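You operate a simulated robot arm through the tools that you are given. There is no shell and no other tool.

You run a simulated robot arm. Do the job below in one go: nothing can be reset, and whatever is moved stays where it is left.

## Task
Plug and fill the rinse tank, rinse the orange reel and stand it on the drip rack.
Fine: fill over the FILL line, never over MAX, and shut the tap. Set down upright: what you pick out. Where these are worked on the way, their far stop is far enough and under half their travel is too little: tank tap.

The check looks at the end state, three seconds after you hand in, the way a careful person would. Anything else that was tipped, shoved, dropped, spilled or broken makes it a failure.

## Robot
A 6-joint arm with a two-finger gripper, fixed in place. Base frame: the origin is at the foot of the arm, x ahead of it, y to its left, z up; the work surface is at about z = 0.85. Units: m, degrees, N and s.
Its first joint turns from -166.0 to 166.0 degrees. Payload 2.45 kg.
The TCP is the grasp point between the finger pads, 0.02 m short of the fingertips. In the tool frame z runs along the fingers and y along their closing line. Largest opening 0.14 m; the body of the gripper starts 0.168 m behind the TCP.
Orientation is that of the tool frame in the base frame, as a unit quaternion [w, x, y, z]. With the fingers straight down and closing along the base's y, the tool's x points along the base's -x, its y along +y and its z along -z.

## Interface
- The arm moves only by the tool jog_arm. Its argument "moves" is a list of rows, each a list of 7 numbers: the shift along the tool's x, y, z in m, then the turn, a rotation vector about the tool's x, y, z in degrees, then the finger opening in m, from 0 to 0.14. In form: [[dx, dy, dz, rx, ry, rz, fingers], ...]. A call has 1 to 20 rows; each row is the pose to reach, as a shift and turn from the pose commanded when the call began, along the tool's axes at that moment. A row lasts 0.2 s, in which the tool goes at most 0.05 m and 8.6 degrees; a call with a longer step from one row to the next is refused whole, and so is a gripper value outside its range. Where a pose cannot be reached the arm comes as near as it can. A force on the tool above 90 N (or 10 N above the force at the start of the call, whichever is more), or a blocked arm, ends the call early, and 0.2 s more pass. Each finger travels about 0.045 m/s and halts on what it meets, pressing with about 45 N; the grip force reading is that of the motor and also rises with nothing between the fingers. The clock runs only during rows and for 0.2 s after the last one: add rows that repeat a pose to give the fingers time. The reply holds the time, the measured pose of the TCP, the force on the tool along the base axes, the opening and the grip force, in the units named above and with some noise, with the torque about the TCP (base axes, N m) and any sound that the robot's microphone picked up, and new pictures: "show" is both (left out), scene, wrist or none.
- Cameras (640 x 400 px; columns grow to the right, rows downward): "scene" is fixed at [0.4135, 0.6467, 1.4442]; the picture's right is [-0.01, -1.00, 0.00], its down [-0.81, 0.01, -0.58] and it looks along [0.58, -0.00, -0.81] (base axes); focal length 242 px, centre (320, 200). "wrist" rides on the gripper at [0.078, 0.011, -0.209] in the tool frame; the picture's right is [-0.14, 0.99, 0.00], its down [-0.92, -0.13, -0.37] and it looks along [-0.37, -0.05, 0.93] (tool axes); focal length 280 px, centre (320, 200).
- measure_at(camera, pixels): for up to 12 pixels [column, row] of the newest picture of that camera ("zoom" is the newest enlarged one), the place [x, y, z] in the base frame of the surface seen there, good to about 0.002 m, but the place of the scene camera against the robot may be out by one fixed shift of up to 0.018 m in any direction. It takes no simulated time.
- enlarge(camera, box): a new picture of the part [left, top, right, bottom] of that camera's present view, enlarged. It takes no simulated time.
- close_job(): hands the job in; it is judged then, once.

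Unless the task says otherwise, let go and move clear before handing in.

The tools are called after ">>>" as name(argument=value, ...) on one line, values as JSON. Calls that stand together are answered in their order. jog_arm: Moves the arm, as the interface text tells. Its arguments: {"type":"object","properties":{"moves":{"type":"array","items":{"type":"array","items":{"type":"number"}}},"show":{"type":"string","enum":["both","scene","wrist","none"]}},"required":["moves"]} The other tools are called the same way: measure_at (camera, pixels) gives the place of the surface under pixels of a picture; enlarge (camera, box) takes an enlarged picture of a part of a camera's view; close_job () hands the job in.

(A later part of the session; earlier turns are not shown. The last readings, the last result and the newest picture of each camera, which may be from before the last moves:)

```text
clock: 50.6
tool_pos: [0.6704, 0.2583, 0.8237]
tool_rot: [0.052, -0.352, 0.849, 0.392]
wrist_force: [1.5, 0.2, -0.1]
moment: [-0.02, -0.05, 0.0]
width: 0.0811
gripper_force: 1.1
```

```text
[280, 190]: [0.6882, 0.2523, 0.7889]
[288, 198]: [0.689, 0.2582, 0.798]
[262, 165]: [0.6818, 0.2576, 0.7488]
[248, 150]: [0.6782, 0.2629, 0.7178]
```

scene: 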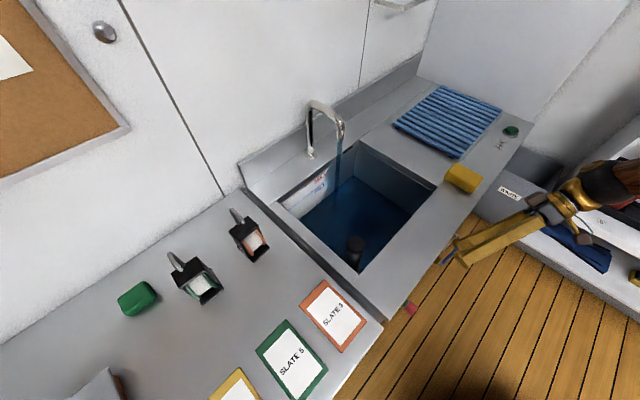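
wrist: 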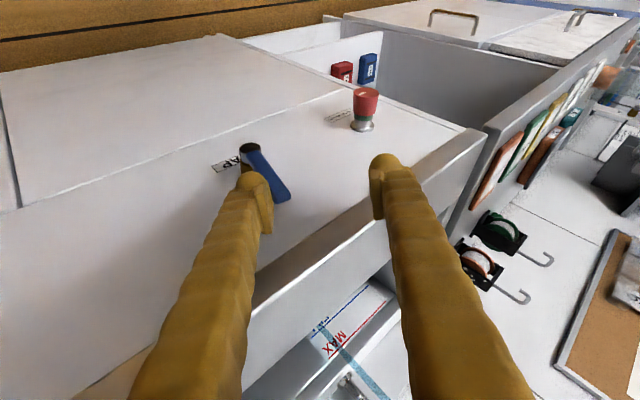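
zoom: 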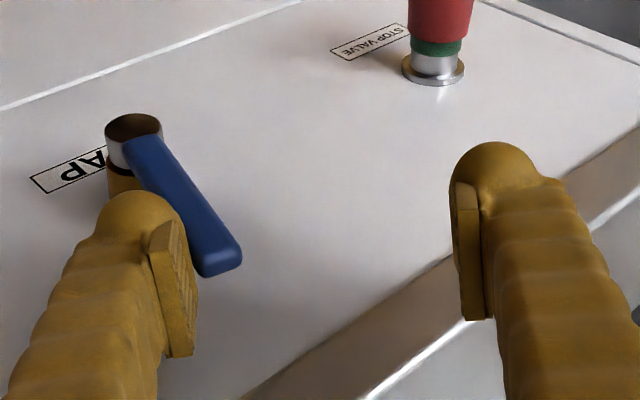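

The depth reading sees through the water to the floor, so I'll judge level by the waterline; it's still just above the floor. The lever is at ~78°; I'll push the last bit to its stop.

>>> jog_arm(moves=[[0.0013, 0.0105, 0.0076, 0, 0, 0, 0.08], [0.0025, 0.0173, 0.0134, 0, 0, 0, 0.08]])

>>> enlarge(camera="scene", box=[260, 120, 440, 280])

>>> enlarge(camera="wrist", box=[200, 100, 440, 250])

```text
clock: 51.2
tool_pos: [0.6562, 0.2726, 0.8258]
tool_rot: [0.052, -0.351, 0.849, 0.392]
wrist_force: [12.8, -16.1, 6.7]
moment: [-0.79, -0.69, -0.2]
width: 0.0885
gripper_force: 6.4
```

scene: 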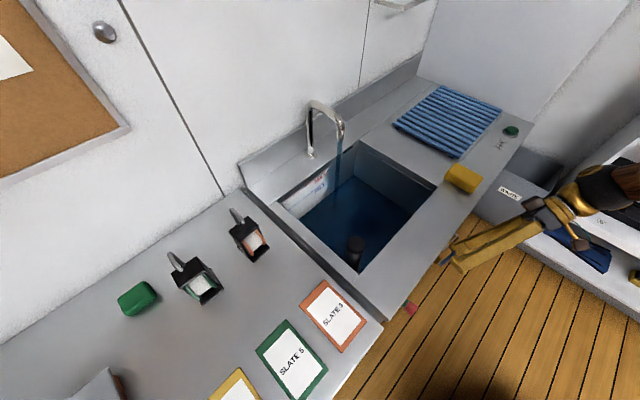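
wrist: 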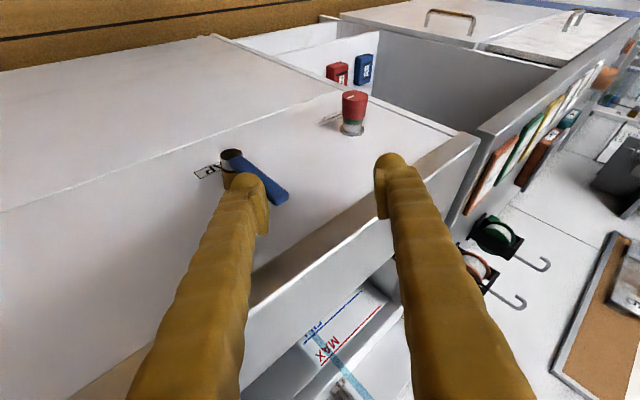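

```text
2.50 times, centred on (350, 200) of scene
```

zoom: 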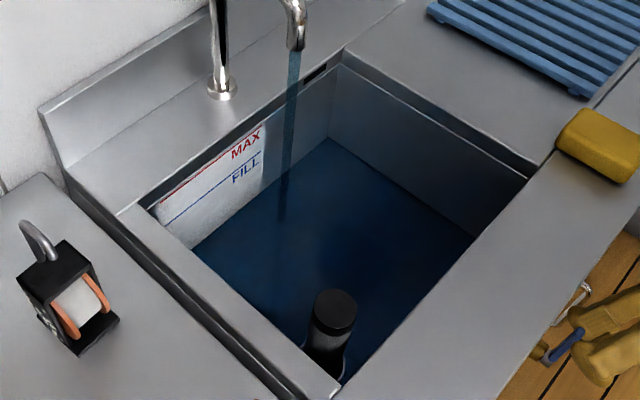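

```text
2.67 times, centred on (320, 175) of wrist
```

zoom: 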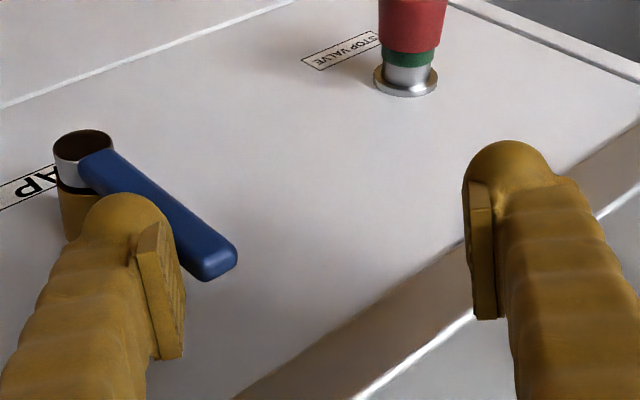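

The lever is at its vertical far stop and water runs; the level is still near the bottom. I'll withdraw upward, return the tool to vertical and close the fingers, to get ready left of the lever for shutting it.

>>> jog_arm(moves=[[-0.0121, 0.0101, -0.0282, 0, 0, 0, 0.08], [-0.0279, 0.039, -0.0589, 0, 0, 0, 0.08], [-0.0386, 0.0706, -0.075, 0, 0, 0, 0.06], [-0.0386, 0.075, -0.071, 6.9, 3.8, 0, 0.04], [-0.0386, 0.0795, -0.067, 13.7, 7.5, 0, 0.02], [-0.0386, 0.084, -0.063, 20.6, 11.3, 0, 0.0], [-0.0386, 0.088, -0.059, 27.5, 15.1, 0, 0.0], [-0.0386, 0.092, -0.055, 34.3, 18.8, 0, 0.0], [-0.0384, 0.0971, -0.0501, 41.2, 22.6, 0, 0.0]])

>>> enlarge(camera="scene", box=[260, 120, 440, 280])

```text
clock: 53.2
tool_pos: [0.633, 0.3035, 0.9328]
tool_rot: [0.008, -0.379, 0.925, -0.005]
wrist_force: [0.9, 0.3, 0.2]
moment: [0.02, -0.02, -0.02]
width: 0.0001
gripper_force: 29.8
```

scene: 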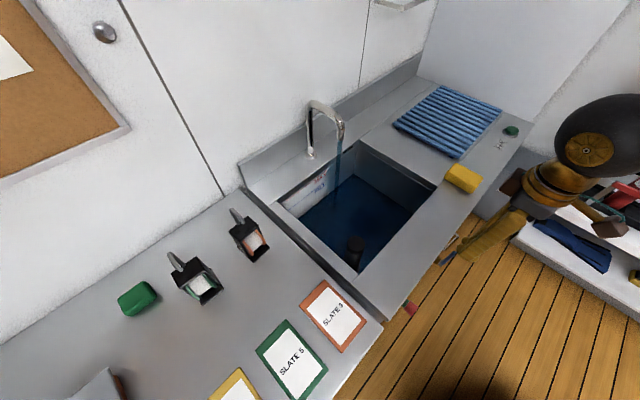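
wrist: 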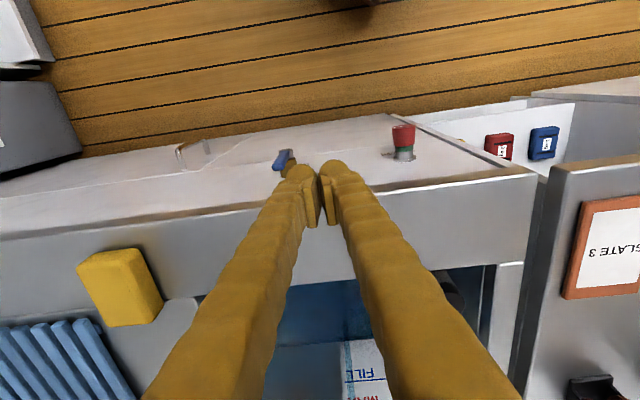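

```text
2.50 times, centred on (350, 200) of scene
```

zoom: 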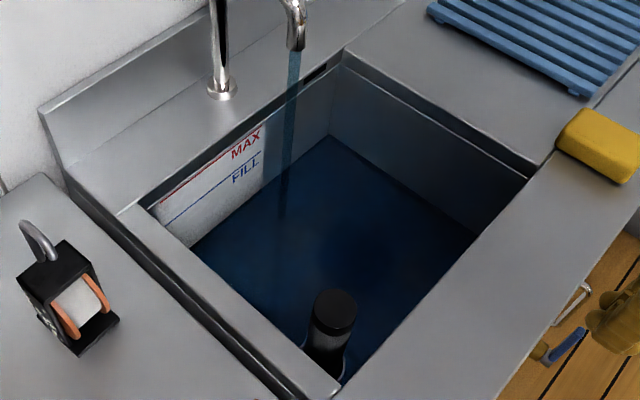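

The level is only ~1 cm after 3 s (waterline at the back corner zoom (330,135)), so it needs ~40 s more. I'll move the closed fingertips down just left of the upright lever and watch the level.

>>> jog_arm(moves=[[0, 0, 0.04, 0, 0, 0, 0.0], [0, 0, 0.08, 0, 0, 0, 0.0], [0, 0, 0.12, 0, 0, 0, 0.0], [0, 0, 0.155, 0, 0, 0, 0.0], [0, 0, 0.155, 0, 0, 0, 0.0], [0, 0, 0.155, 0, 0, 0, 0.0], [0, 0, 0.155, 0, 0, 0, 0.0], [0, 0, 0.155, 0, 0, 0, 0.0], [0, 0, 0.155, 0, 0, 0, 0.0], [0, 0, 0.155, 0, 0, 0, 0.0], [0, 0, 0.155, 0, 0, 0, 0.0], [0, 0, 0.155, 0, 0, 0, 0.0], [0, 0, 0.155, 0, 0, 0, 0.0], [0, 0, 0.155, 0, 0, 0, 0.0]])

>>> enlarge(camera="scene", box=[260, 120, 440, 280])

```text
clock: 56.2
tool_pos: [0.6346, 0.302, 0.7782]
tool_rot: [0.008, -0.381, 0.925, -0.005]
wrist_force: [0.5, 0.4, -0.1]
moment: [0.0, -0.01, -0.01]
width: 0.0
gripper_force: 29.3
```

scene: 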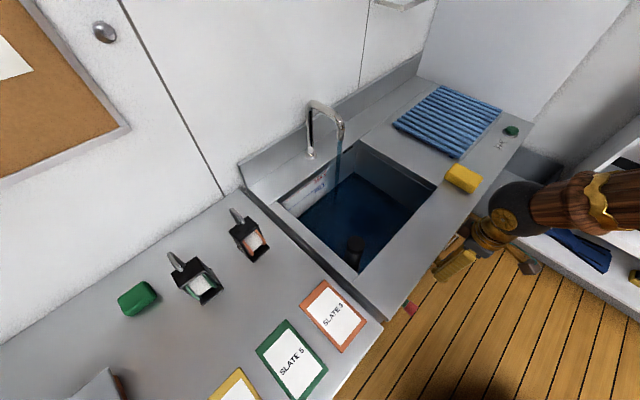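
wrist: 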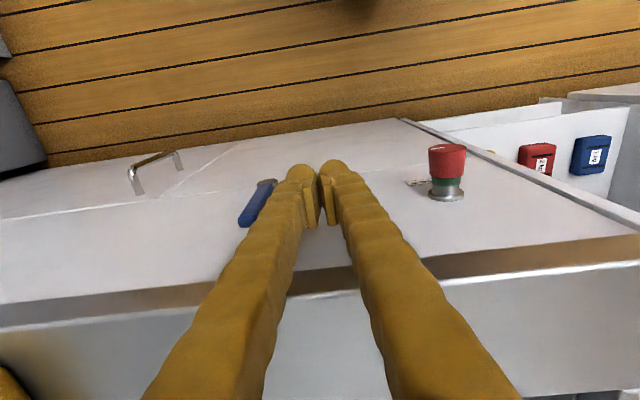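

```text
2.50 times, centred on (350, 200) of scene
```

zoom: 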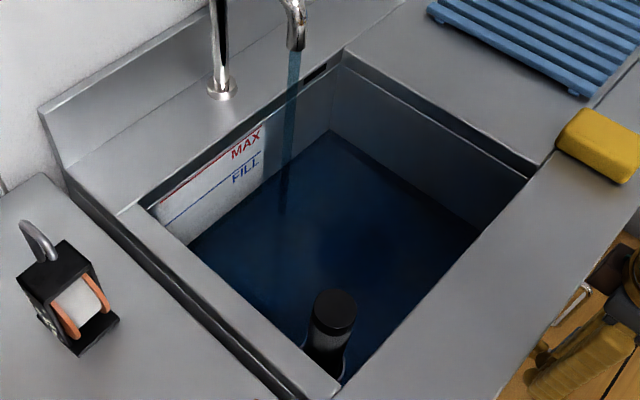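

Waterline corner moved to (330,128) → level ≈0.674, rising ~4–5 mm/s. I'll wait in place for a while and keep watching.

>>> jog_arm(moves=[[0, 0, 0, 0, 0, 0, 0], [0, 0, 0, 0, 0, 0, 0], [0, 0, 0, 0, 0, 0, 0], [0, 0, 0, 0, 0, 0, 0], [0, 0, 0, 0, 0, 0, 0], [0, 0, 0, 0, 0, 0, 0], [0, 0, 0, 0, 0, 0, 0], [0, 0, 0, 0, 0, 0, 0], [0, 0, 0, 0, 0, 0, 0], [0, 0, 0, 0, 0, 0, 0], [0, 0, 0, 0, 0, 0, 0], [0, 0, 0, 0, 0, 0, 0], [0, 0, 0, 0, 0, 0, 0], [0, 0, 0, 0, 0, 0, 0], [0, 0, 0, 0, 0, 0, 0], [0, 0, 0, 0, 0, 0, 0], [0, 0, 0, 0, 0, 0, 0], [0, 0, 0, 0, 0, 0, 0], [0, 0, 0, 0, 0, 0, 0], [0, 0, 0, 0, 0, 0, 0]], show="scene")

>>> enlarge(camera="scene", box=[260, 120, 440, 280])

```text
clock: 60.5
tool_pos: [0.6341, 0.303, 0.778]
tool_rot: [0.008, -0.381, 0.925, -0.005]
wrist_force: [-0.2, -0.6, 0.0]
moment: [0.01, -0.02, 0.0]
width: 0.0
gripper_force: 30.0
```

scene: 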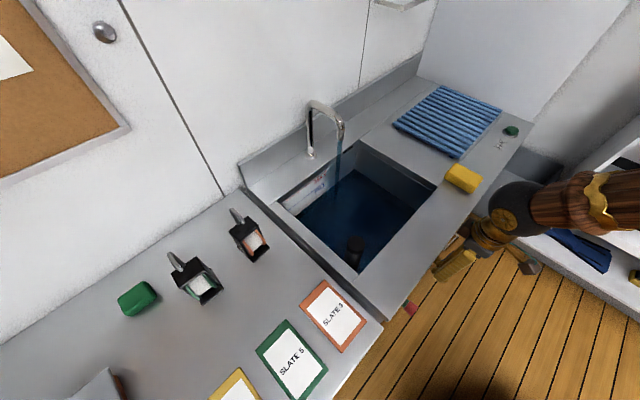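

```text
2.50 times, centred on (350, 200) of scene
```

zoom: 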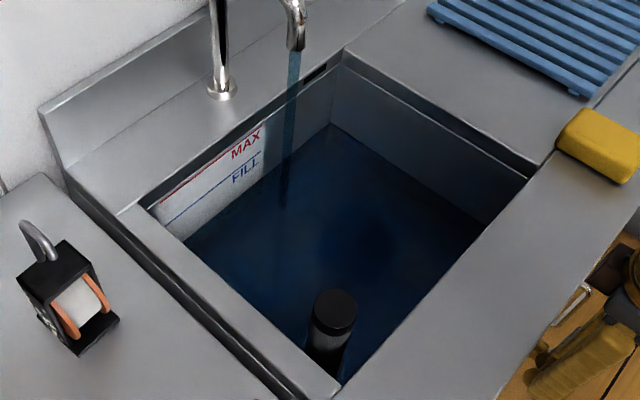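

Level ≈0.688 at t=60.5, rising ~3.4 mm/s; FILL at about t≈80, MAX at about t≈98. While it fills I'll scout the orange reel from above and return in time.

>>> jog_arm(moves=[[0, 0, -0.042, 0, 0, 0, 0.0], [0, 0, -0.084, 0, 0, 0, 0.0], [0, 0, -0.126, 0, 0, 0, 0.0], [0, 0, -0.168, 0, 0, 0, 0.03], [0, 0, -0.21, 0, 0, 0, 0.06], [-0.015, 0.037, -0.233, 0, 0, 0, 0.08], [-0.031, 0.074, -0.257, 0, 0, 0, 0.1], [-0.046, 0.111, -0.28, 0, 0, 0, 0.12], [-0.061, 0.148, -0.303, 0, 0, 0, 0.14], [-0.077, 0.185, -0.327, 0, 0, 0, 0.14], [-0.092, 0.222, -0.35, 0, 0, 0, 0.14], [-0.107, 0.259, -0.373, 0, 0, 0, 0.14], [-0.123, 0.296, -0.397, 0, 0, 0, 0.14], [-0.138, 0.333, -0.42, 0, 0, 0, 0.14]])

>>> enlarge(camera="wrist", box=[240, 200, 400, 340])

```text
clock: 63.5
tool_pos: [0.4908, 0.6393, 1.1949]
tool_rot: [0.008, -0.379, 0.925, -0.005]
wrist_force: [-0.2, 0.7, -0.8]
moment: [-0.01, -0.03, 0.03]
width: 0.1405
gripper_force: 0.0
```

scene: 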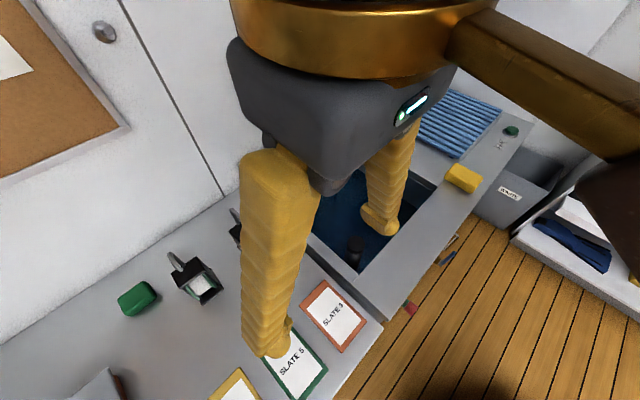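
wrist: 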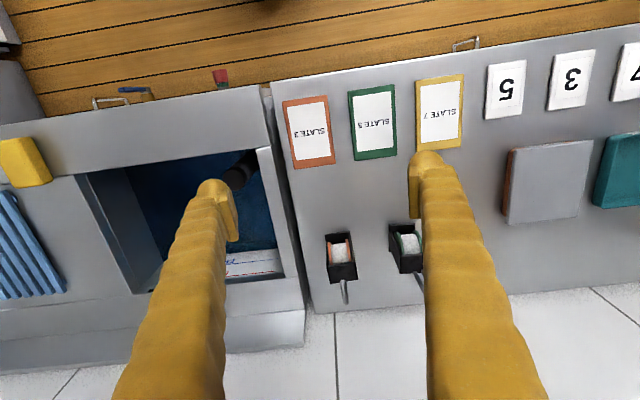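

```text
2.86 times, centred on (320, 270) of wrist
```

zoom: 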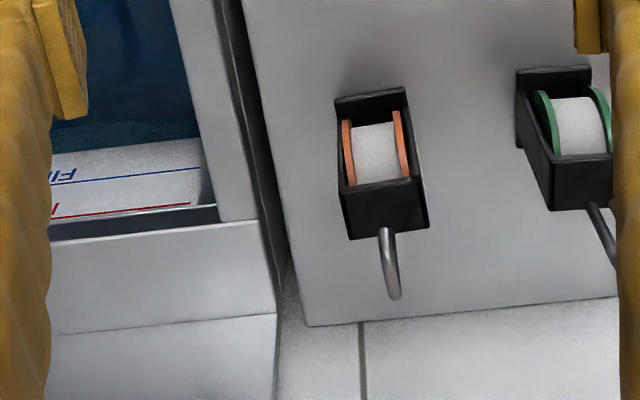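

I can see the orange reel in its black frame with a curved handle at zoom (390,265). I'll measure its key points.

>>> measure_at(camera="zoom", pixels=[[383, 232], [387, 250], [392, 275], [395, 295], [345, 210], [420, 200], [352, 235], [425, 225], [340, 105], [405, 95], [375, 150], [380, 205]])

>>> enlarge(camera="wrist", box=[315, 225, 375, 310])

```text
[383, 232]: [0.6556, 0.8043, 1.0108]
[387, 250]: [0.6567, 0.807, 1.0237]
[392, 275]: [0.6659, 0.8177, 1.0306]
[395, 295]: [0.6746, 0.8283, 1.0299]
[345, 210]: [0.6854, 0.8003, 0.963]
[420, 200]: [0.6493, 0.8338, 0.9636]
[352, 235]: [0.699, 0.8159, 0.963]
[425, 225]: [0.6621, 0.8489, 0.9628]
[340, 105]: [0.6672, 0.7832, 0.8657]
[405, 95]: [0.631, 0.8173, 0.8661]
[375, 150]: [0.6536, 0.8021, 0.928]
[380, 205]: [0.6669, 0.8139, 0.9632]
```

```text
4.71 times, centred on (345, 268) of wrist
```

zoom: 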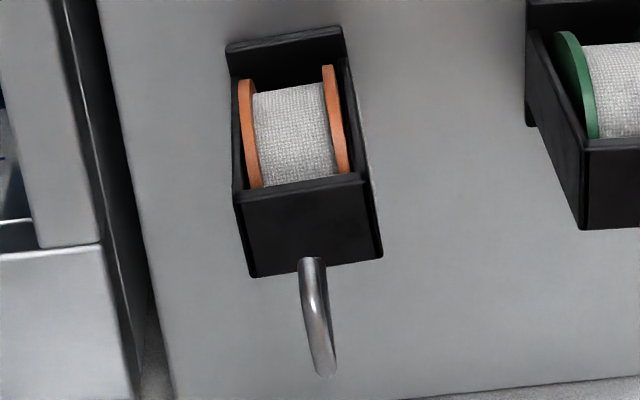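

The handle is an arch in the depth plane at s≈-0.107, d 1.033–1.08, top z≈1.031; the frame is ~0.055 wide with its top at z 0.963. Now I'll return to the left of the tap lever.

>>> jog_arm(moves=[[0.015, -0.037, 0.023, 0, 0, 0, 0.12], [0.031, -0.074, 0.047, 0, 0, 0, 0.1], [0.046, -0.111, 0.07, 0, 0, 0, 0.08], [0.061, -0.148, 0.093, 0, 0, 0, 0.06], [0.077, -0.185, 0.117, 0, 0, 0, 0.04], [0.092, -0.222, 0.14, 0, 0, 0, 0.02], [0.107, -0.259, 0.163, 0, 0, 0, 0.0], [0.123, -0.296, 0.187, 0, 0, 0, 0.0], [0.138, -0.333, 0.21, 0, 0, 0, 0.0], [0.138, -0.333, 0.252, 0, 0, 0, 0.0], [0.138, -0.333, 0.294, 0, 0, 0, 0.0], [0.138, -0.333, 0.336, 0, 0, 0, 0.0], [0.138, -0.333, 0.378, 0, 0, 0, 0.0], [0.138, -0.333, 0.42, 0, 0, 0, 0.0]])

>>> enlarge(camera="scene", box=[260, 120, 440, 280])

```text
clock: 66.5
tool_pos: [0.6344, 0.3027, 0.7772]
tool_rot: [0.009, -0.38, 0.925, -0.005]
wrist_force: [0.0, -0.8, -0.4]
moment: [0.01, 0.02, 0.01]
width: 0.0
gripper_force: 29.3
```

scene: 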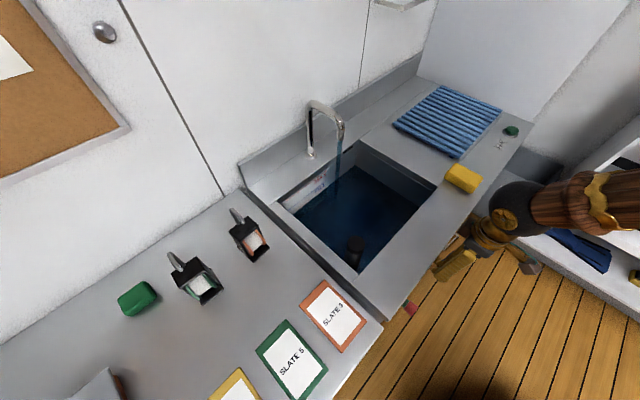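
wrist: 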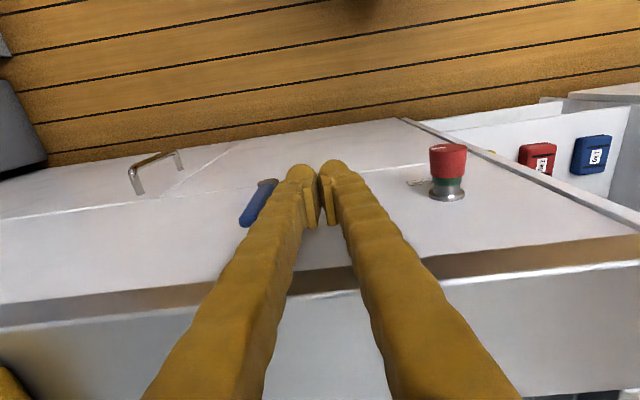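

```text
2.50 times, centred on (350, 200) of scene
```

zoom: 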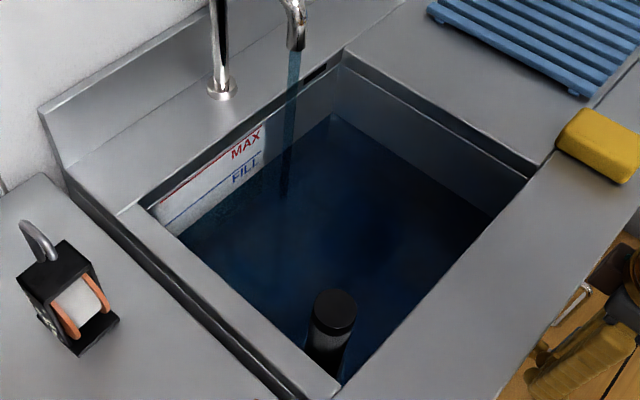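

Level ≈0.710 at t=66.5 (3.7 mm/s). I'll wait about 8 s more and check.

>>> jog_arm(moves=[[0, 0, 0, 0, 0, 0, 0], [0, 0, 0, 0, 0, 0, 0], [0, 0, 0, 0, 0, 0, 0], [0, 0, 0, 0, 0, 0, 0], [0, 0, 0, 0, 0, 0, 0], [0, 0, 0, 0, 0, 0, 0], [0, 0, 0, 0, 0, 0, 0], [0, 0, 0, 0, 0, 0, 0], [0, 0, 0, 0, 0, 0, 0], [0, 0, 0, 0, 0, 0, 0], [0, 0, 0, 0, 0, 0, 0], [0, 0, 0, 0, 0, 0, 0], [0, 0, 0, 0, 0, 0, 0], [0, 0, 0, 0, 0, 0, 0], [0, 0, 0, 0, 0, 0, 0], [0, 0, 0, 0, 0, 0, 0], [0, 0, 0, 0, 0, 0, 0], [0, 0, 0, 0, 0, 0, 0], [0, 0, 0, 0, 0, 0, 0], [0, 0, 0, 0, 0, 0, 0]], show="none")

>>> jog_arm(moves=[[0, 0, 0, 0, 0, 0, 0], [0, 0, 0, 0, 0, 0, 0], [0, 0, 0, 0, 0, 0, 0], [0, 0, 0, 0, 0, 0, 0], [0, 0, 0, 0, 0, 0, 0], [0, 0, 0, 0, 0, 0, 0], [0, 0, 0, 0, 0, 0, 0], [0, 0, 0, 0, 0, 0, 0], [0, 0, 0, 0, 0, 0, 0], [0, 0, 0, 0, 0, 0, 0], [0, 0, 0, 0, 0, 0, 0], [0, 0, 0, 0, 0, 0, 0], [0, 0, 0, 0, 0, 0, 0], [0, 0, 0, 0, 0, 0, 0], [0, 0, 0, 0, 0, 0, 0], [0, 0, 0, 0, 0, 0, 0], [0, 0, 0, 0, 0, 0, 0], [0, 0, 0, 0, 0, 0, 0], [0, 0, 0, 0, 0, 0, 0], [0, 0, 0, 0, 0, 0, 0]], show="scene")

>>> enlarge(camera="scene", box=[260, 120, 440, 280])

```text
clock: 70.7
tool_pos: [0.6337, 0.3017, 0.7787]
tool_rot: [0.008, -0.38, 0.925, -0.005]
wrist_force: [1.0, 1.2, -0.4]
moment: [0.0, 0.02, 0.01]
width: 0.0
gripper_force: 29.2
```

```text
clock: 74.8
tool_pos: [0.6343, 0.3016, 0.7777]
tool_rot: [0.008, -0.38, 0.925, -0.005]
wrist_force: [-0.4, -0.3, 0.6]
moment: [-0.03, 0.0, 0.0]
width: 0.0001
gripper_force: 28.8
```

scene: 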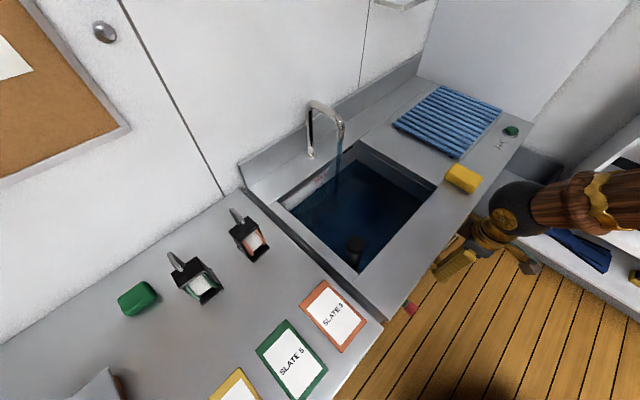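

```text
2.50 times, centred on (350, 200) of scene
```

zoom: 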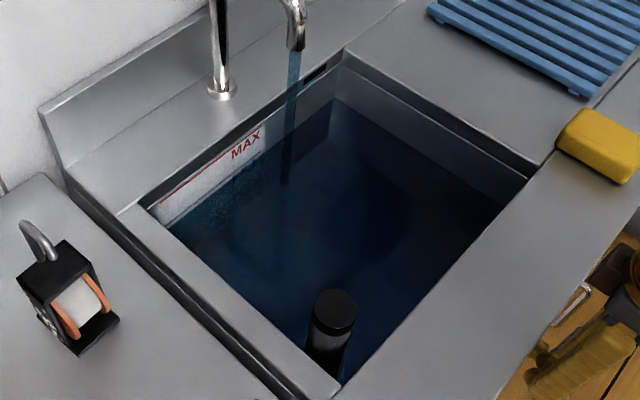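

The waterline is now right about at the FILL line (level ≈0.752). I'll wait 4 s more to get comfortably above it.

>>> jog_arm(moves=[[0, 0, 0, 0, 0, 0, 0], [0, 0, 0, 0, 0, 0, 0], [0, 0, 0, 0, 0, 0, 0], [0, 0, 0, 0, 0, 0, 0], [0, 0, 0, 0, 0, 0, 0], [0, 0, 0, 0, 0, 0, 0], [0, 0, 0, 0, 0, 0, 0], [0, 0, 0, 0, 0, 0, 0], [0, 0, 0, 0, 0, 0, 0], [0, 0, 0, 0, 0, 0, 0], [0, 0, 0, 0, 0, 0, 0], [0, 0, 0, 0, 0, 0, 0], [0, 0, 0, 0, 0, 0, 0], [0, 0, 0, 0, 0, 0, 0], [0, 0, 0, 0, 0, 0, 0], [0, 0, 0, 0, 0, 0, 0], [0, 0, 0, 0, 0, 0, 0], [0, 0, 0, 0, 0, 0, 0], [0, 0, 0, 0, 0, 0, 0], [0, 0, 0, 0, 0, 0, 0]], show="scene")

>>> enlarge(camera="scene", box=[270, 140, 370, 220])

```text
clock: 79.0
tool_pos: [0.6344, 0.3019, 0.7789]
tool_rot: [0.009, -0.38, 0.925, -0.006]
wrist_force: [-1.6, 0.1, 0.0]
moment: [0.05, 0.0, 0.0]
width: 0.0
gripper_force: 29.8
```

scene: 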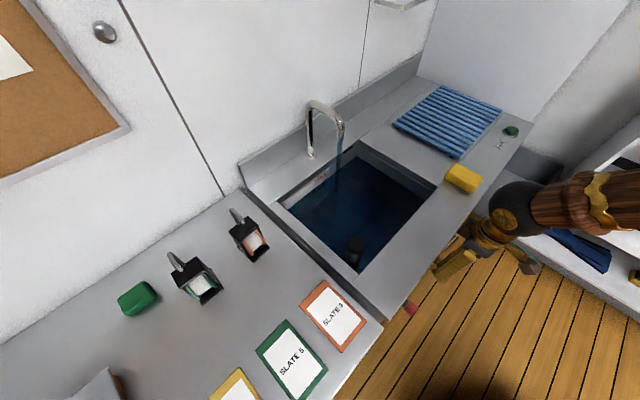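

```text
5.00 times, centred on (320, 180) of scene
```

zoom: 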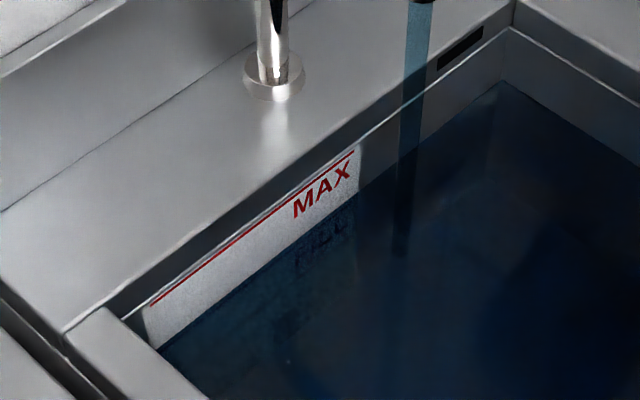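

Level ≈0.765, about 9 mm over FILL. I'll wait ~1.5 s more, then push the lever right and down to its closed position.

>>> jog_arm(moves=[[0, 0, 0, 0, 0, 0, 0], [0, 0, 0, 0, 0, 0, 0], [0, 0, 0, 0, 0, 0, 0], [0, 0, 0, 0, 0, 0, 0], [0, 0, 0, 0, 0, 0, 0], [0, 0, 0, 0, 0, 0, 0], [0, 0, -0.008, 0, 0, 0, 0], [0, -0.026, -0.011, 0, 0, 0, 0], [0, -0.042, -0.012, 0, 0, 0, 0], [0, -0.057, -0.0126, 0, 0, 0, 0], [0, -0.0704, -0.0045, 0, 0, 0, 0], [0, -0.0814, 0.0069, 0, 0, 0, 0], [0, -0.099, 0.018, 0, 0, 0, 0], [0, -0.105, 0.026, 0, 0, 0, 0], [0, -0.11, 0.033, 0, 0, 0, 0], [0, -0.11, 0.0355, 0, 0, 0, 0]])

>>> enlarge(camera="wrist", box=[220, 120, 440, 250])

>>> enlarge(camera="scene", box=[270, 100, 430, 220])

```text
clock: 82.5
tool_pos: [0.7126, 0.2237, 0.7443]
tool_rot: [0.008, -0.381, 0.925, -0.003]
wrist_force: [1.0, -0.5, -0.3]
moment: [-0.02, -0.01, 0.03]
width: 0.0003
gripper_force: 29.0
```

scene: 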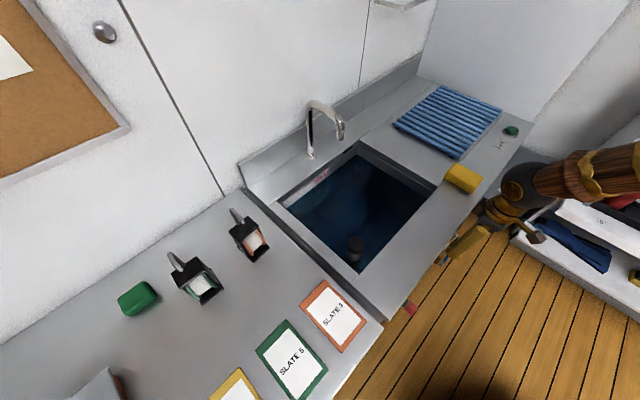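
wrist: 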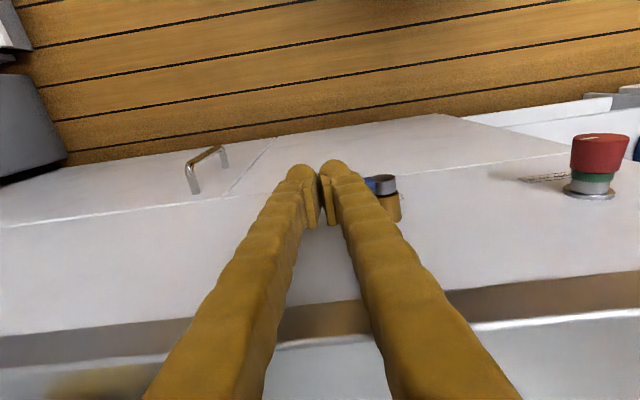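

```text
2.91 times, centred on (330, 185) of wrist
```

zoom: 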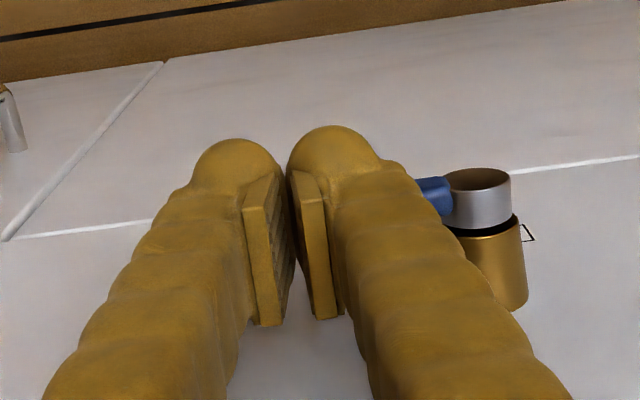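

```text
3.33 times, centred on (350, 160) of scene
```

zoom: 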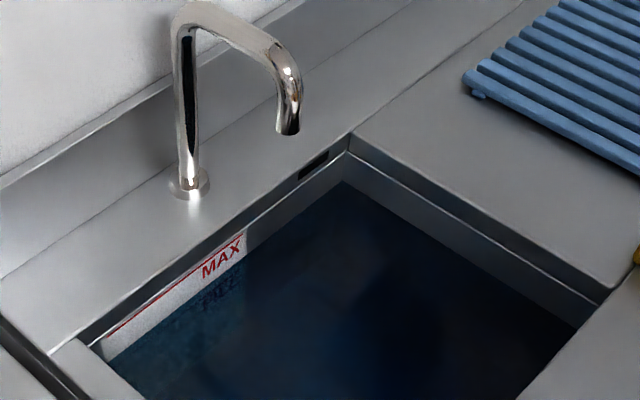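

The stream has stopped. I'll press down another 2–3 mm to make sure the lever sits at its closed stop.

>>> jog_arm(moves=[[0, -0.004, 0.001, 0, 0, 0, 0], [0, -0.006, 0.002, 0, 0, 0, 0], [0, -0.006, 0.003, 0, 0, 0, 0]], show="none")

```text
clock: 83.2
tool_pos: [0.7165, 0.2197, 0.7421]
tool_rot: [0.009, -0.38, 0.925, -0.005]
wrist_force: [-3.2, -3.3, 10.4]
moment: [0.05, 0.08, 0.07]
width: 0.0001
gripper_force: 29.5
```

>>> jog_arm(moves=[[0, 0, 0.001, 0, 0, 0, 0], [0, 0, 0.0015, 0, 0, 0, 0]], show="none")

```text
clock: 83.8
tool_pos: [0.7168, 0.2216, 0.7415]
tool_rot: [0.009, -0.379, 0.925, -0.005]
wrist_force: [-6.4, -13.3, 37.8]
moment: [0.13, 0.27, 0.16]
width: 0.0002
gripper_force: 29.0
```

The lever is firmly against its closed stop (38 N at z=0.7415). I'll rise clear and look at lever and water.

>>> jog_arm(moves=[[0, 0, -0.04, 0, 0, 0, 0.0], [0, 0, -0.085, 0, 0, 0, 0.0], [0, 0, -0.13, 0, 0, 0, 0.03], [0.02, 0, -0.175, 0, 0, 0, 0.06], [0.03, 0.03, -0.21, 0, 0, 0, 0.09], [0.03, 0.06, -0.25, 0, 0, 0, 0.12], [0.03, 0.06, -0.3, 0, 0, 0, 0.14]])

>>> enlarge(camera="scene", box=[270, 120, 390, 220])

>>> enlarge(camera="wrist", box=[240, 100, 420, 220])

```text
clock: 85.5
tool_pos: [0.6483, 0.2426, 1.0418]
tool_rot: [0.007, -0.38, 0.925, -0.005]
wrist_force: [0.3, -0.6, -0.5]
moment: [0.0, 0.0, 0.0]
width: 0.1003
gripper_force: 0.1
```

scene: 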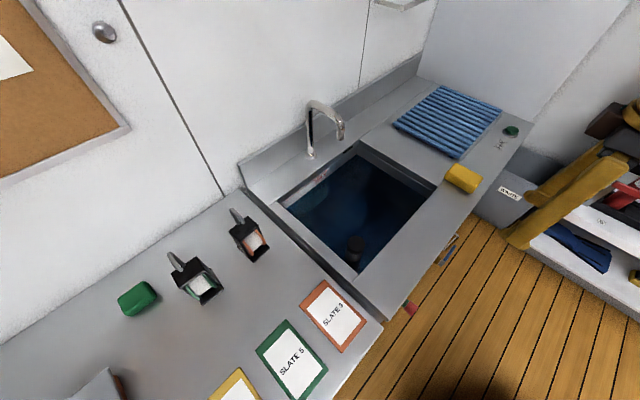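
wrist: 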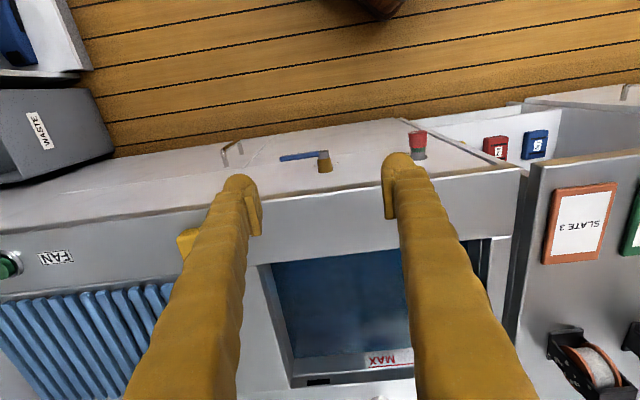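

```text
4.00 times, centred on (330, 170) of scene
```

zoom: 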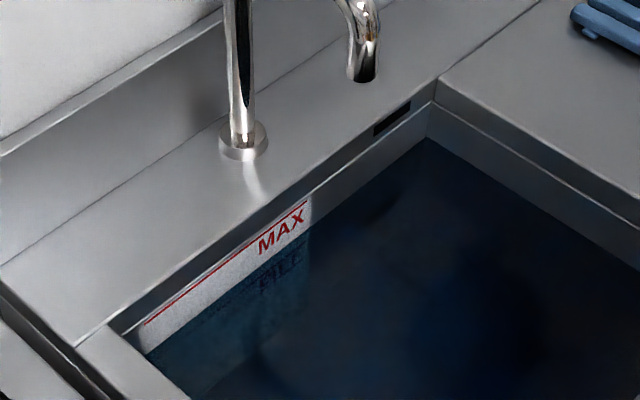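

```text
3.33 times, centred on (330, 160) of wrist
```

zoom: 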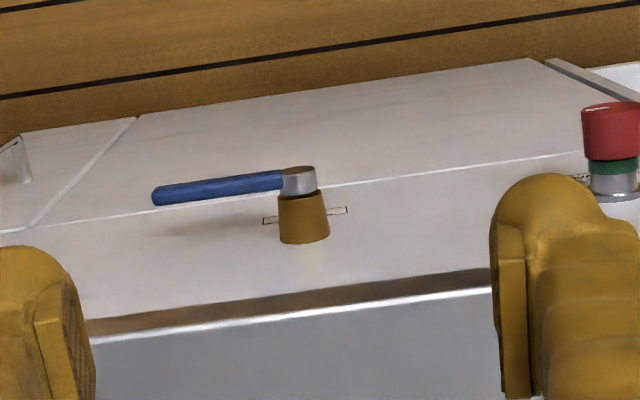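

The lever is back at its closed position, no stream, level ≈0.773 (≈17 mm above FILL, ≈43 mm below MAX). Now I'll go for the orange reel: move over to s≈-0.107 with a narrower opening.

>>> jog_arm(moves=[[-0.02, 0.036, -0.02, 0, 0, 0, 0.1], [-0.04, 0.072, -0.04, 0, 0, 0, 0.08], [-0.06, 0.107, -0.06, 0, 0, 0, 0.06], [-0.08, 0.143, -0.08, 0, 0, 0, 0.06], [-0.1, 0.179, -0.09, 0, 0, 0, 0.06], [-0.12, 0.215, -0.1, 0, 0, 0, 0.06], [-0.14, 0.251, -0.11, 0, 0, 0, 0.06], [-0.16, 0.287, -0.12, 0, 0, 0, 0.06], [-0.18, 0.322, -0.13, 0, 0, 0, 0.06], [-0.2, 0.358, -0.13, 0, 0, 0, 0.06], [-0.22, 0.394, -0.13, 0, 0, 0, 0.06]], show="wrist")

>>> enlarge(camera="wrist", box=[260, 220, 400, 340])

```text
clock: 87.8
tool_pos: [0.5257, 0.6791, 1.1659]
tool_rot: [0.009, -0.379, 0.925, -0.005]
wrist_force: [-0.1, -1.1, 0.6]
moment: [-0.02, -0.03, -0.01]
width: 0.0599
gripper_force: 0.1
```

wrist: 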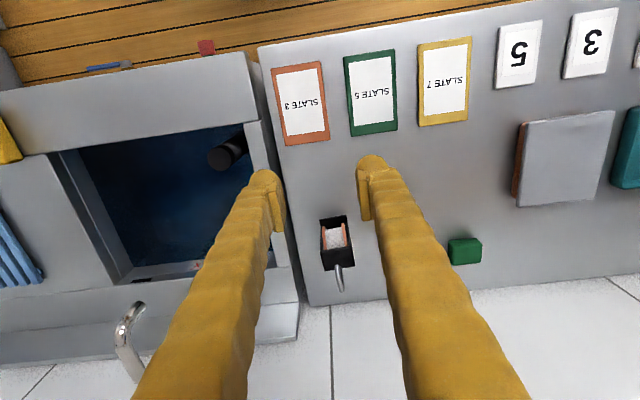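

```text
3.33 times, centred on (330, 280) of wrist
```

zoom: 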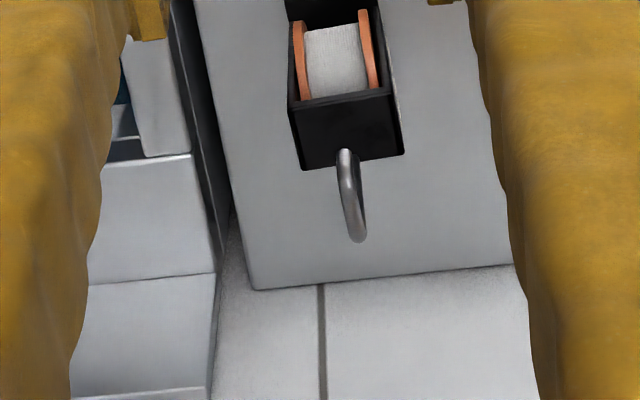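

The arch handle is centred between the fingers. I'll measure it again from here.

>>> measure_at(camera="zoom", pixels=[[345, 155], [347, 170], [349, 185], [351, 200], [353, 215], [355, 228], [356, 238], [300, 110], [390, 100], [306, 165], [402, 150], [345, 120]])

>>> measure_at(camera="scene", pixels=[[232, 209], [236, 209], [240, 213], [244, 220], [248, 223], [233, 213], [237, 219], [240, 223], [243, 224], [246, 222]])

>>> enlarge(camera="scene", box=[222, 200, 282, 270])

```text
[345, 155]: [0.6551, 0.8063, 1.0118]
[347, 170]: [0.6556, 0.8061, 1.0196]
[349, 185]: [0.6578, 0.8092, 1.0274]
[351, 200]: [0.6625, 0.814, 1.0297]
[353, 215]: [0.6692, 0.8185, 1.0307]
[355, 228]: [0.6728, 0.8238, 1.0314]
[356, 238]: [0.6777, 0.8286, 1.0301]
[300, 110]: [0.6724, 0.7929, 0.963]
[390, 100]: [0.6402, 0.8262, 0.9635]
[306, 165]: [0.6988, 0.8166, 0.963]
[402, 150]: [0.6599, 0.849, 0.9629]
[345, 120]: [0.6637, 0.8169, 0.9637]
```

```text
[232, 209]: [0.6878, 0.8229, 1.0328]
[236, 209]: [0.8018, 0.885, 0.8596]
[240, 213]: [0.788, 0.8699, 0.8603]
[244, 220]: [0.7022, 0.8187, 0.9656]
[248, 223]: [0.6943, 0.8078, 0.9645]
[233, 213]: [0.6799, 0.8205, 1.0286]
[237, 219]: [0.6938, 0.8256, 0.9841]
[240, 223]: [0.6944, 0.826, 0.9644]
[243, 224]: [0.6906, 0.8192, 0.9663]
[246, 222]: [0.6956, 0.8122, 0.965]
```

```text
5.71 times, centred on (252, 235) of scene
```

zoom: 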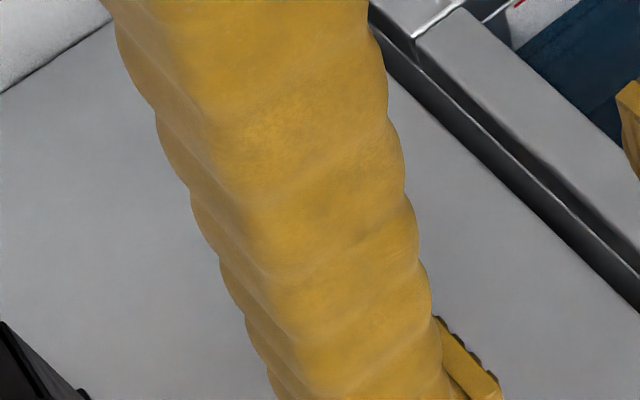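

Handle top is flat from d≈1.04 to 1.07 at z=1.031, s=-0.107. I'll tilt 30° and move to the pre-grasp point above and in front of it.

>>> jog_arm(moves=[[-0.03, 0, 0.01, 0, -6, 0, 0.06], [-0.06, -0.001, 0.02, 0, -12, 0, 0.06], [-0.09, -0.001, 0.03, 0, -18, 0, 0.06], [-0.121, -0.002, 0.045, 0, -24, 0, 0.06], [-0.152, -0.002, 0.059, 0, -30, 0, 0.06]])

>>> enlarge(camera="wrist", box=[240, 120, 400, 240])

```text
clock: 89.0
tool_pos: [0.6362, 0.7846, 1.1097]
tool_rot: [0.249, -0.369, 0.891, 0.095]
wrist_force: [-1.4, -0.6, 0.0]
moment: [0.01, 0.03, 0.03]
width: 0.0601
gripper_force: 0.0
```

scene: 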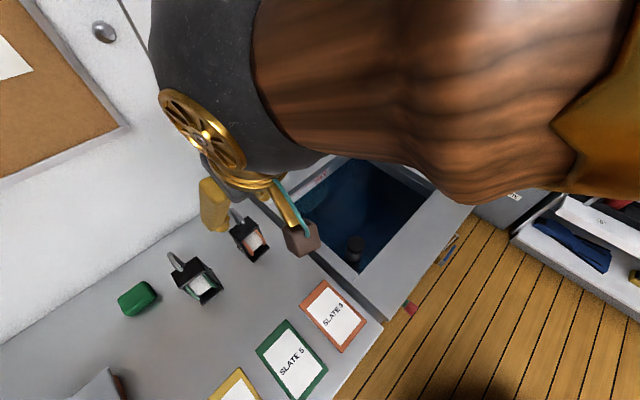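
wrist: 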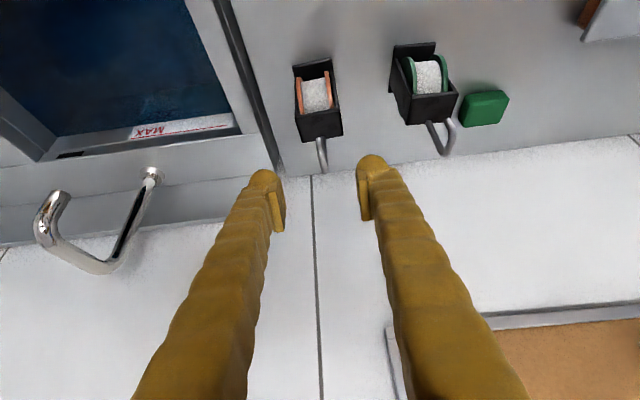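

```text
3.33 times, centred on (320, 180) of wrist
```

zoom: 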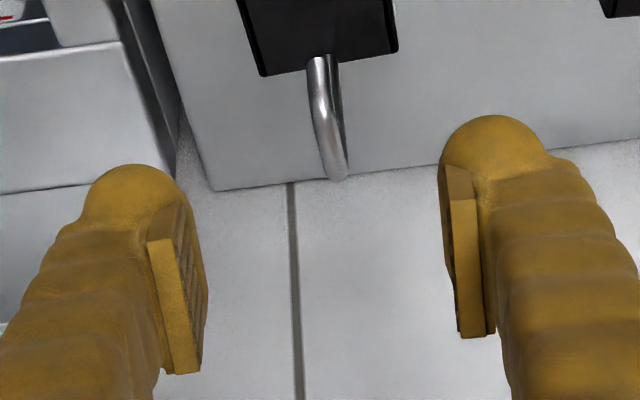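

The handle is centred (col ≈323). I'll advance along the tool axis ~0.102 m so the pads straddle the arch top.

>>> jog_arm(moves=[[0.001, 0.001, 0.03, 0, 0, 0, 0.06], [0.002, 0.002, 0.06, 0, 0, 0, 0.06], [0.003, 0.002, 0.085, 0, 0, 0, 0.06], [0.004, 0.002, 0.1023, 0, 0, 0, 0.06], [0.004, 0.002, 0.1023, 0, 0, 0, 0.06]], show="wrist")

>>> enlarge(camera="wrist", box=[240, 120, 400, 240])

```text
clock: 90.2
tool_pos: [0.6704, 0.818, 1.0189]
tool_rot: [0.248, -0.368, 0.891, 0.094]
wrist_force: [-0.7, 0.4, -0.6]
moment: [0.02, -0.02, 0.0]
width: 0.0603
gripper_force: 0.1
```

wrist: 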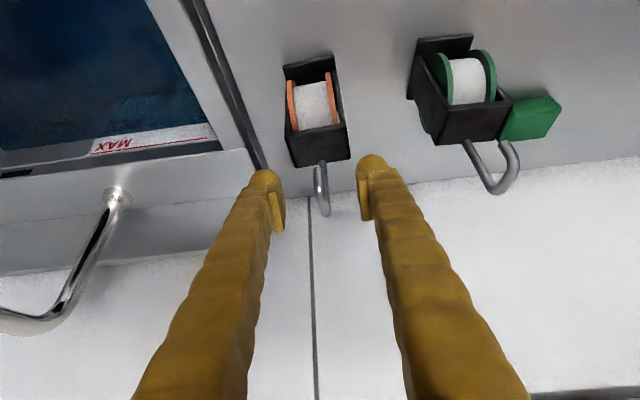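

```text
3.33 times, centred on (320, 180) of wrist
```

zoom: 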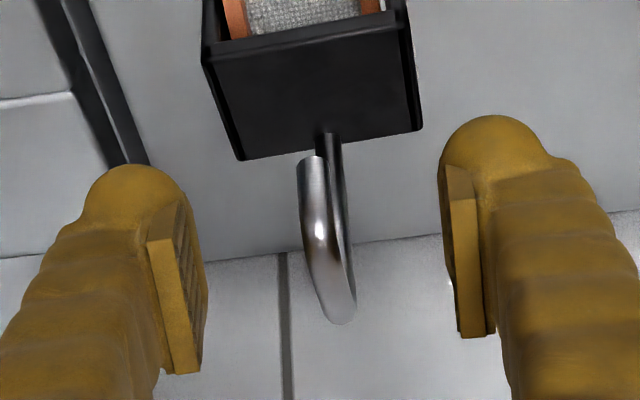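

The handle is a crook: rod from the plate arching forward with a free front end; it's centred between the pads. I'll close on it.

>>> jog_arm(moves=[[0, 0, 0, 0, 0, 0, 0.045], [0, 0, 0, 0, 0, 0, 0.03], [0, 0, 0, 0, 0, 0, 0.015], [0, 0, 0, 0, 0, 0, 0.0], [0, 0, 0, 0, 0, 0, 0.0], [0, 0, 0, 0, 0, 0, 0.0]], show="wrist")

>>> enlarge(camera="wrist", box=[240, 120, 400, 240])

```text
clock: 91.7
tool_pos: [0.6696, 0.8179, 1.0177]
tool_rot: [0.247, -0.369, 0.891, 0.093]
wrist_force: [0.0, -0.3, 0.1]
moment: [0.02, 0.0, 0.01]
width: 0.006
gripper_force: 32.4
```

wrist: 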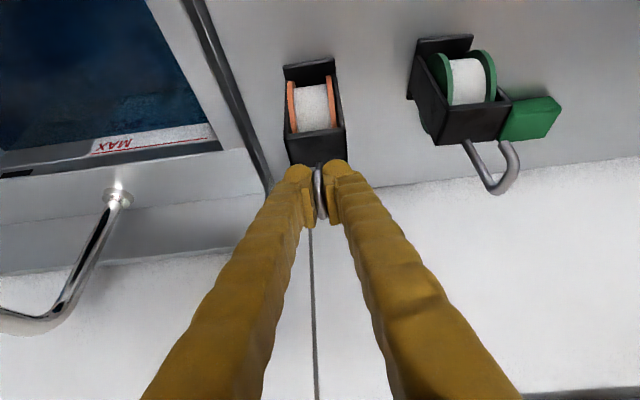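

```text
3.33 times, centred on (320, 180) of wrist
```

zoom: 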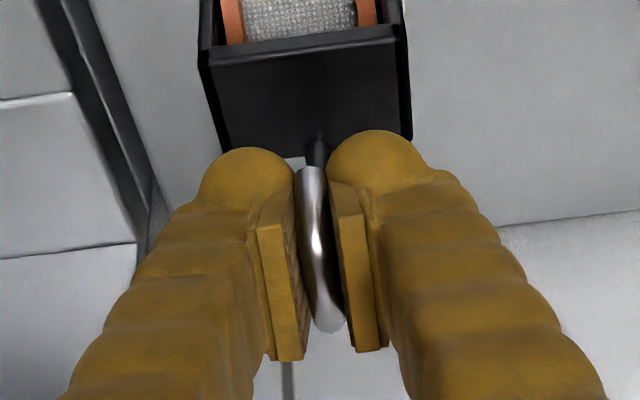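

Gripped (width 0.006). I'll lift 3 cm slowly and check that the reel comes along without swinging.

>>> jog_arm(moves=[[0, 0, 0, 0, 0, 0, 0.0], [-0.0026, 0, -0.0043, 0, 0, 0, 0.0], [-0.0052, 0, -0.0086, 0, 0, 0, 0.0], [-0.0103, 0, -0.0171, 0, 0, 0, 0.0], [-0.0155, 0, -0.0257, 0, 0, 0, 0.0], [-0.0155, 0, -0.0257, 0, 0, 0, 0.0]])

>>> enlarge(camera="wrist", box=[240, 60, 400, 200])

```text
clock: 93.0
tool_pos: [0.6698, 0.8176, 1.0481]
tool_rot: [0.248, -0.368, 0.891, 0.093]
wrist_force: [-0.2, -0.1, -2.8]
moment: [-0.01, -0.04, 0.0]
width: 0.0058
gripper_force: 32.6
```

scene: 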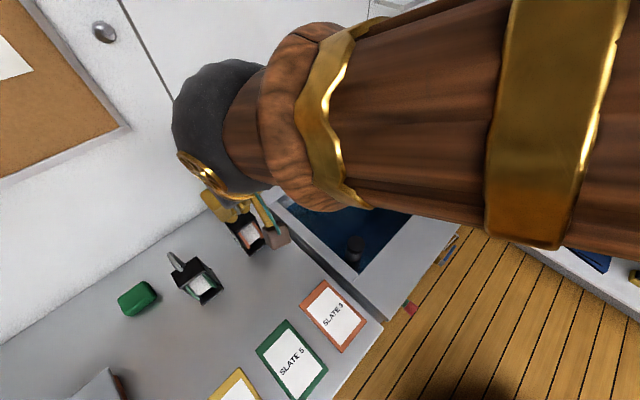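
wrist: 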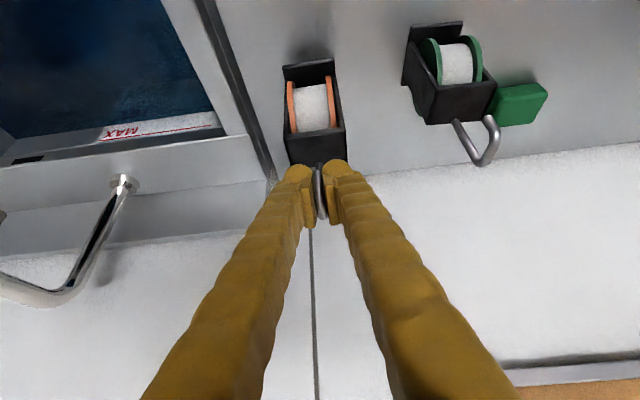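

```text
2.86 times, centred on (320, 130) of wrist
```

zoom: 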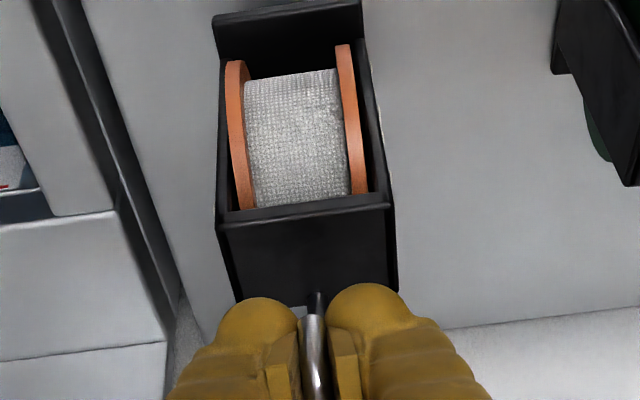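

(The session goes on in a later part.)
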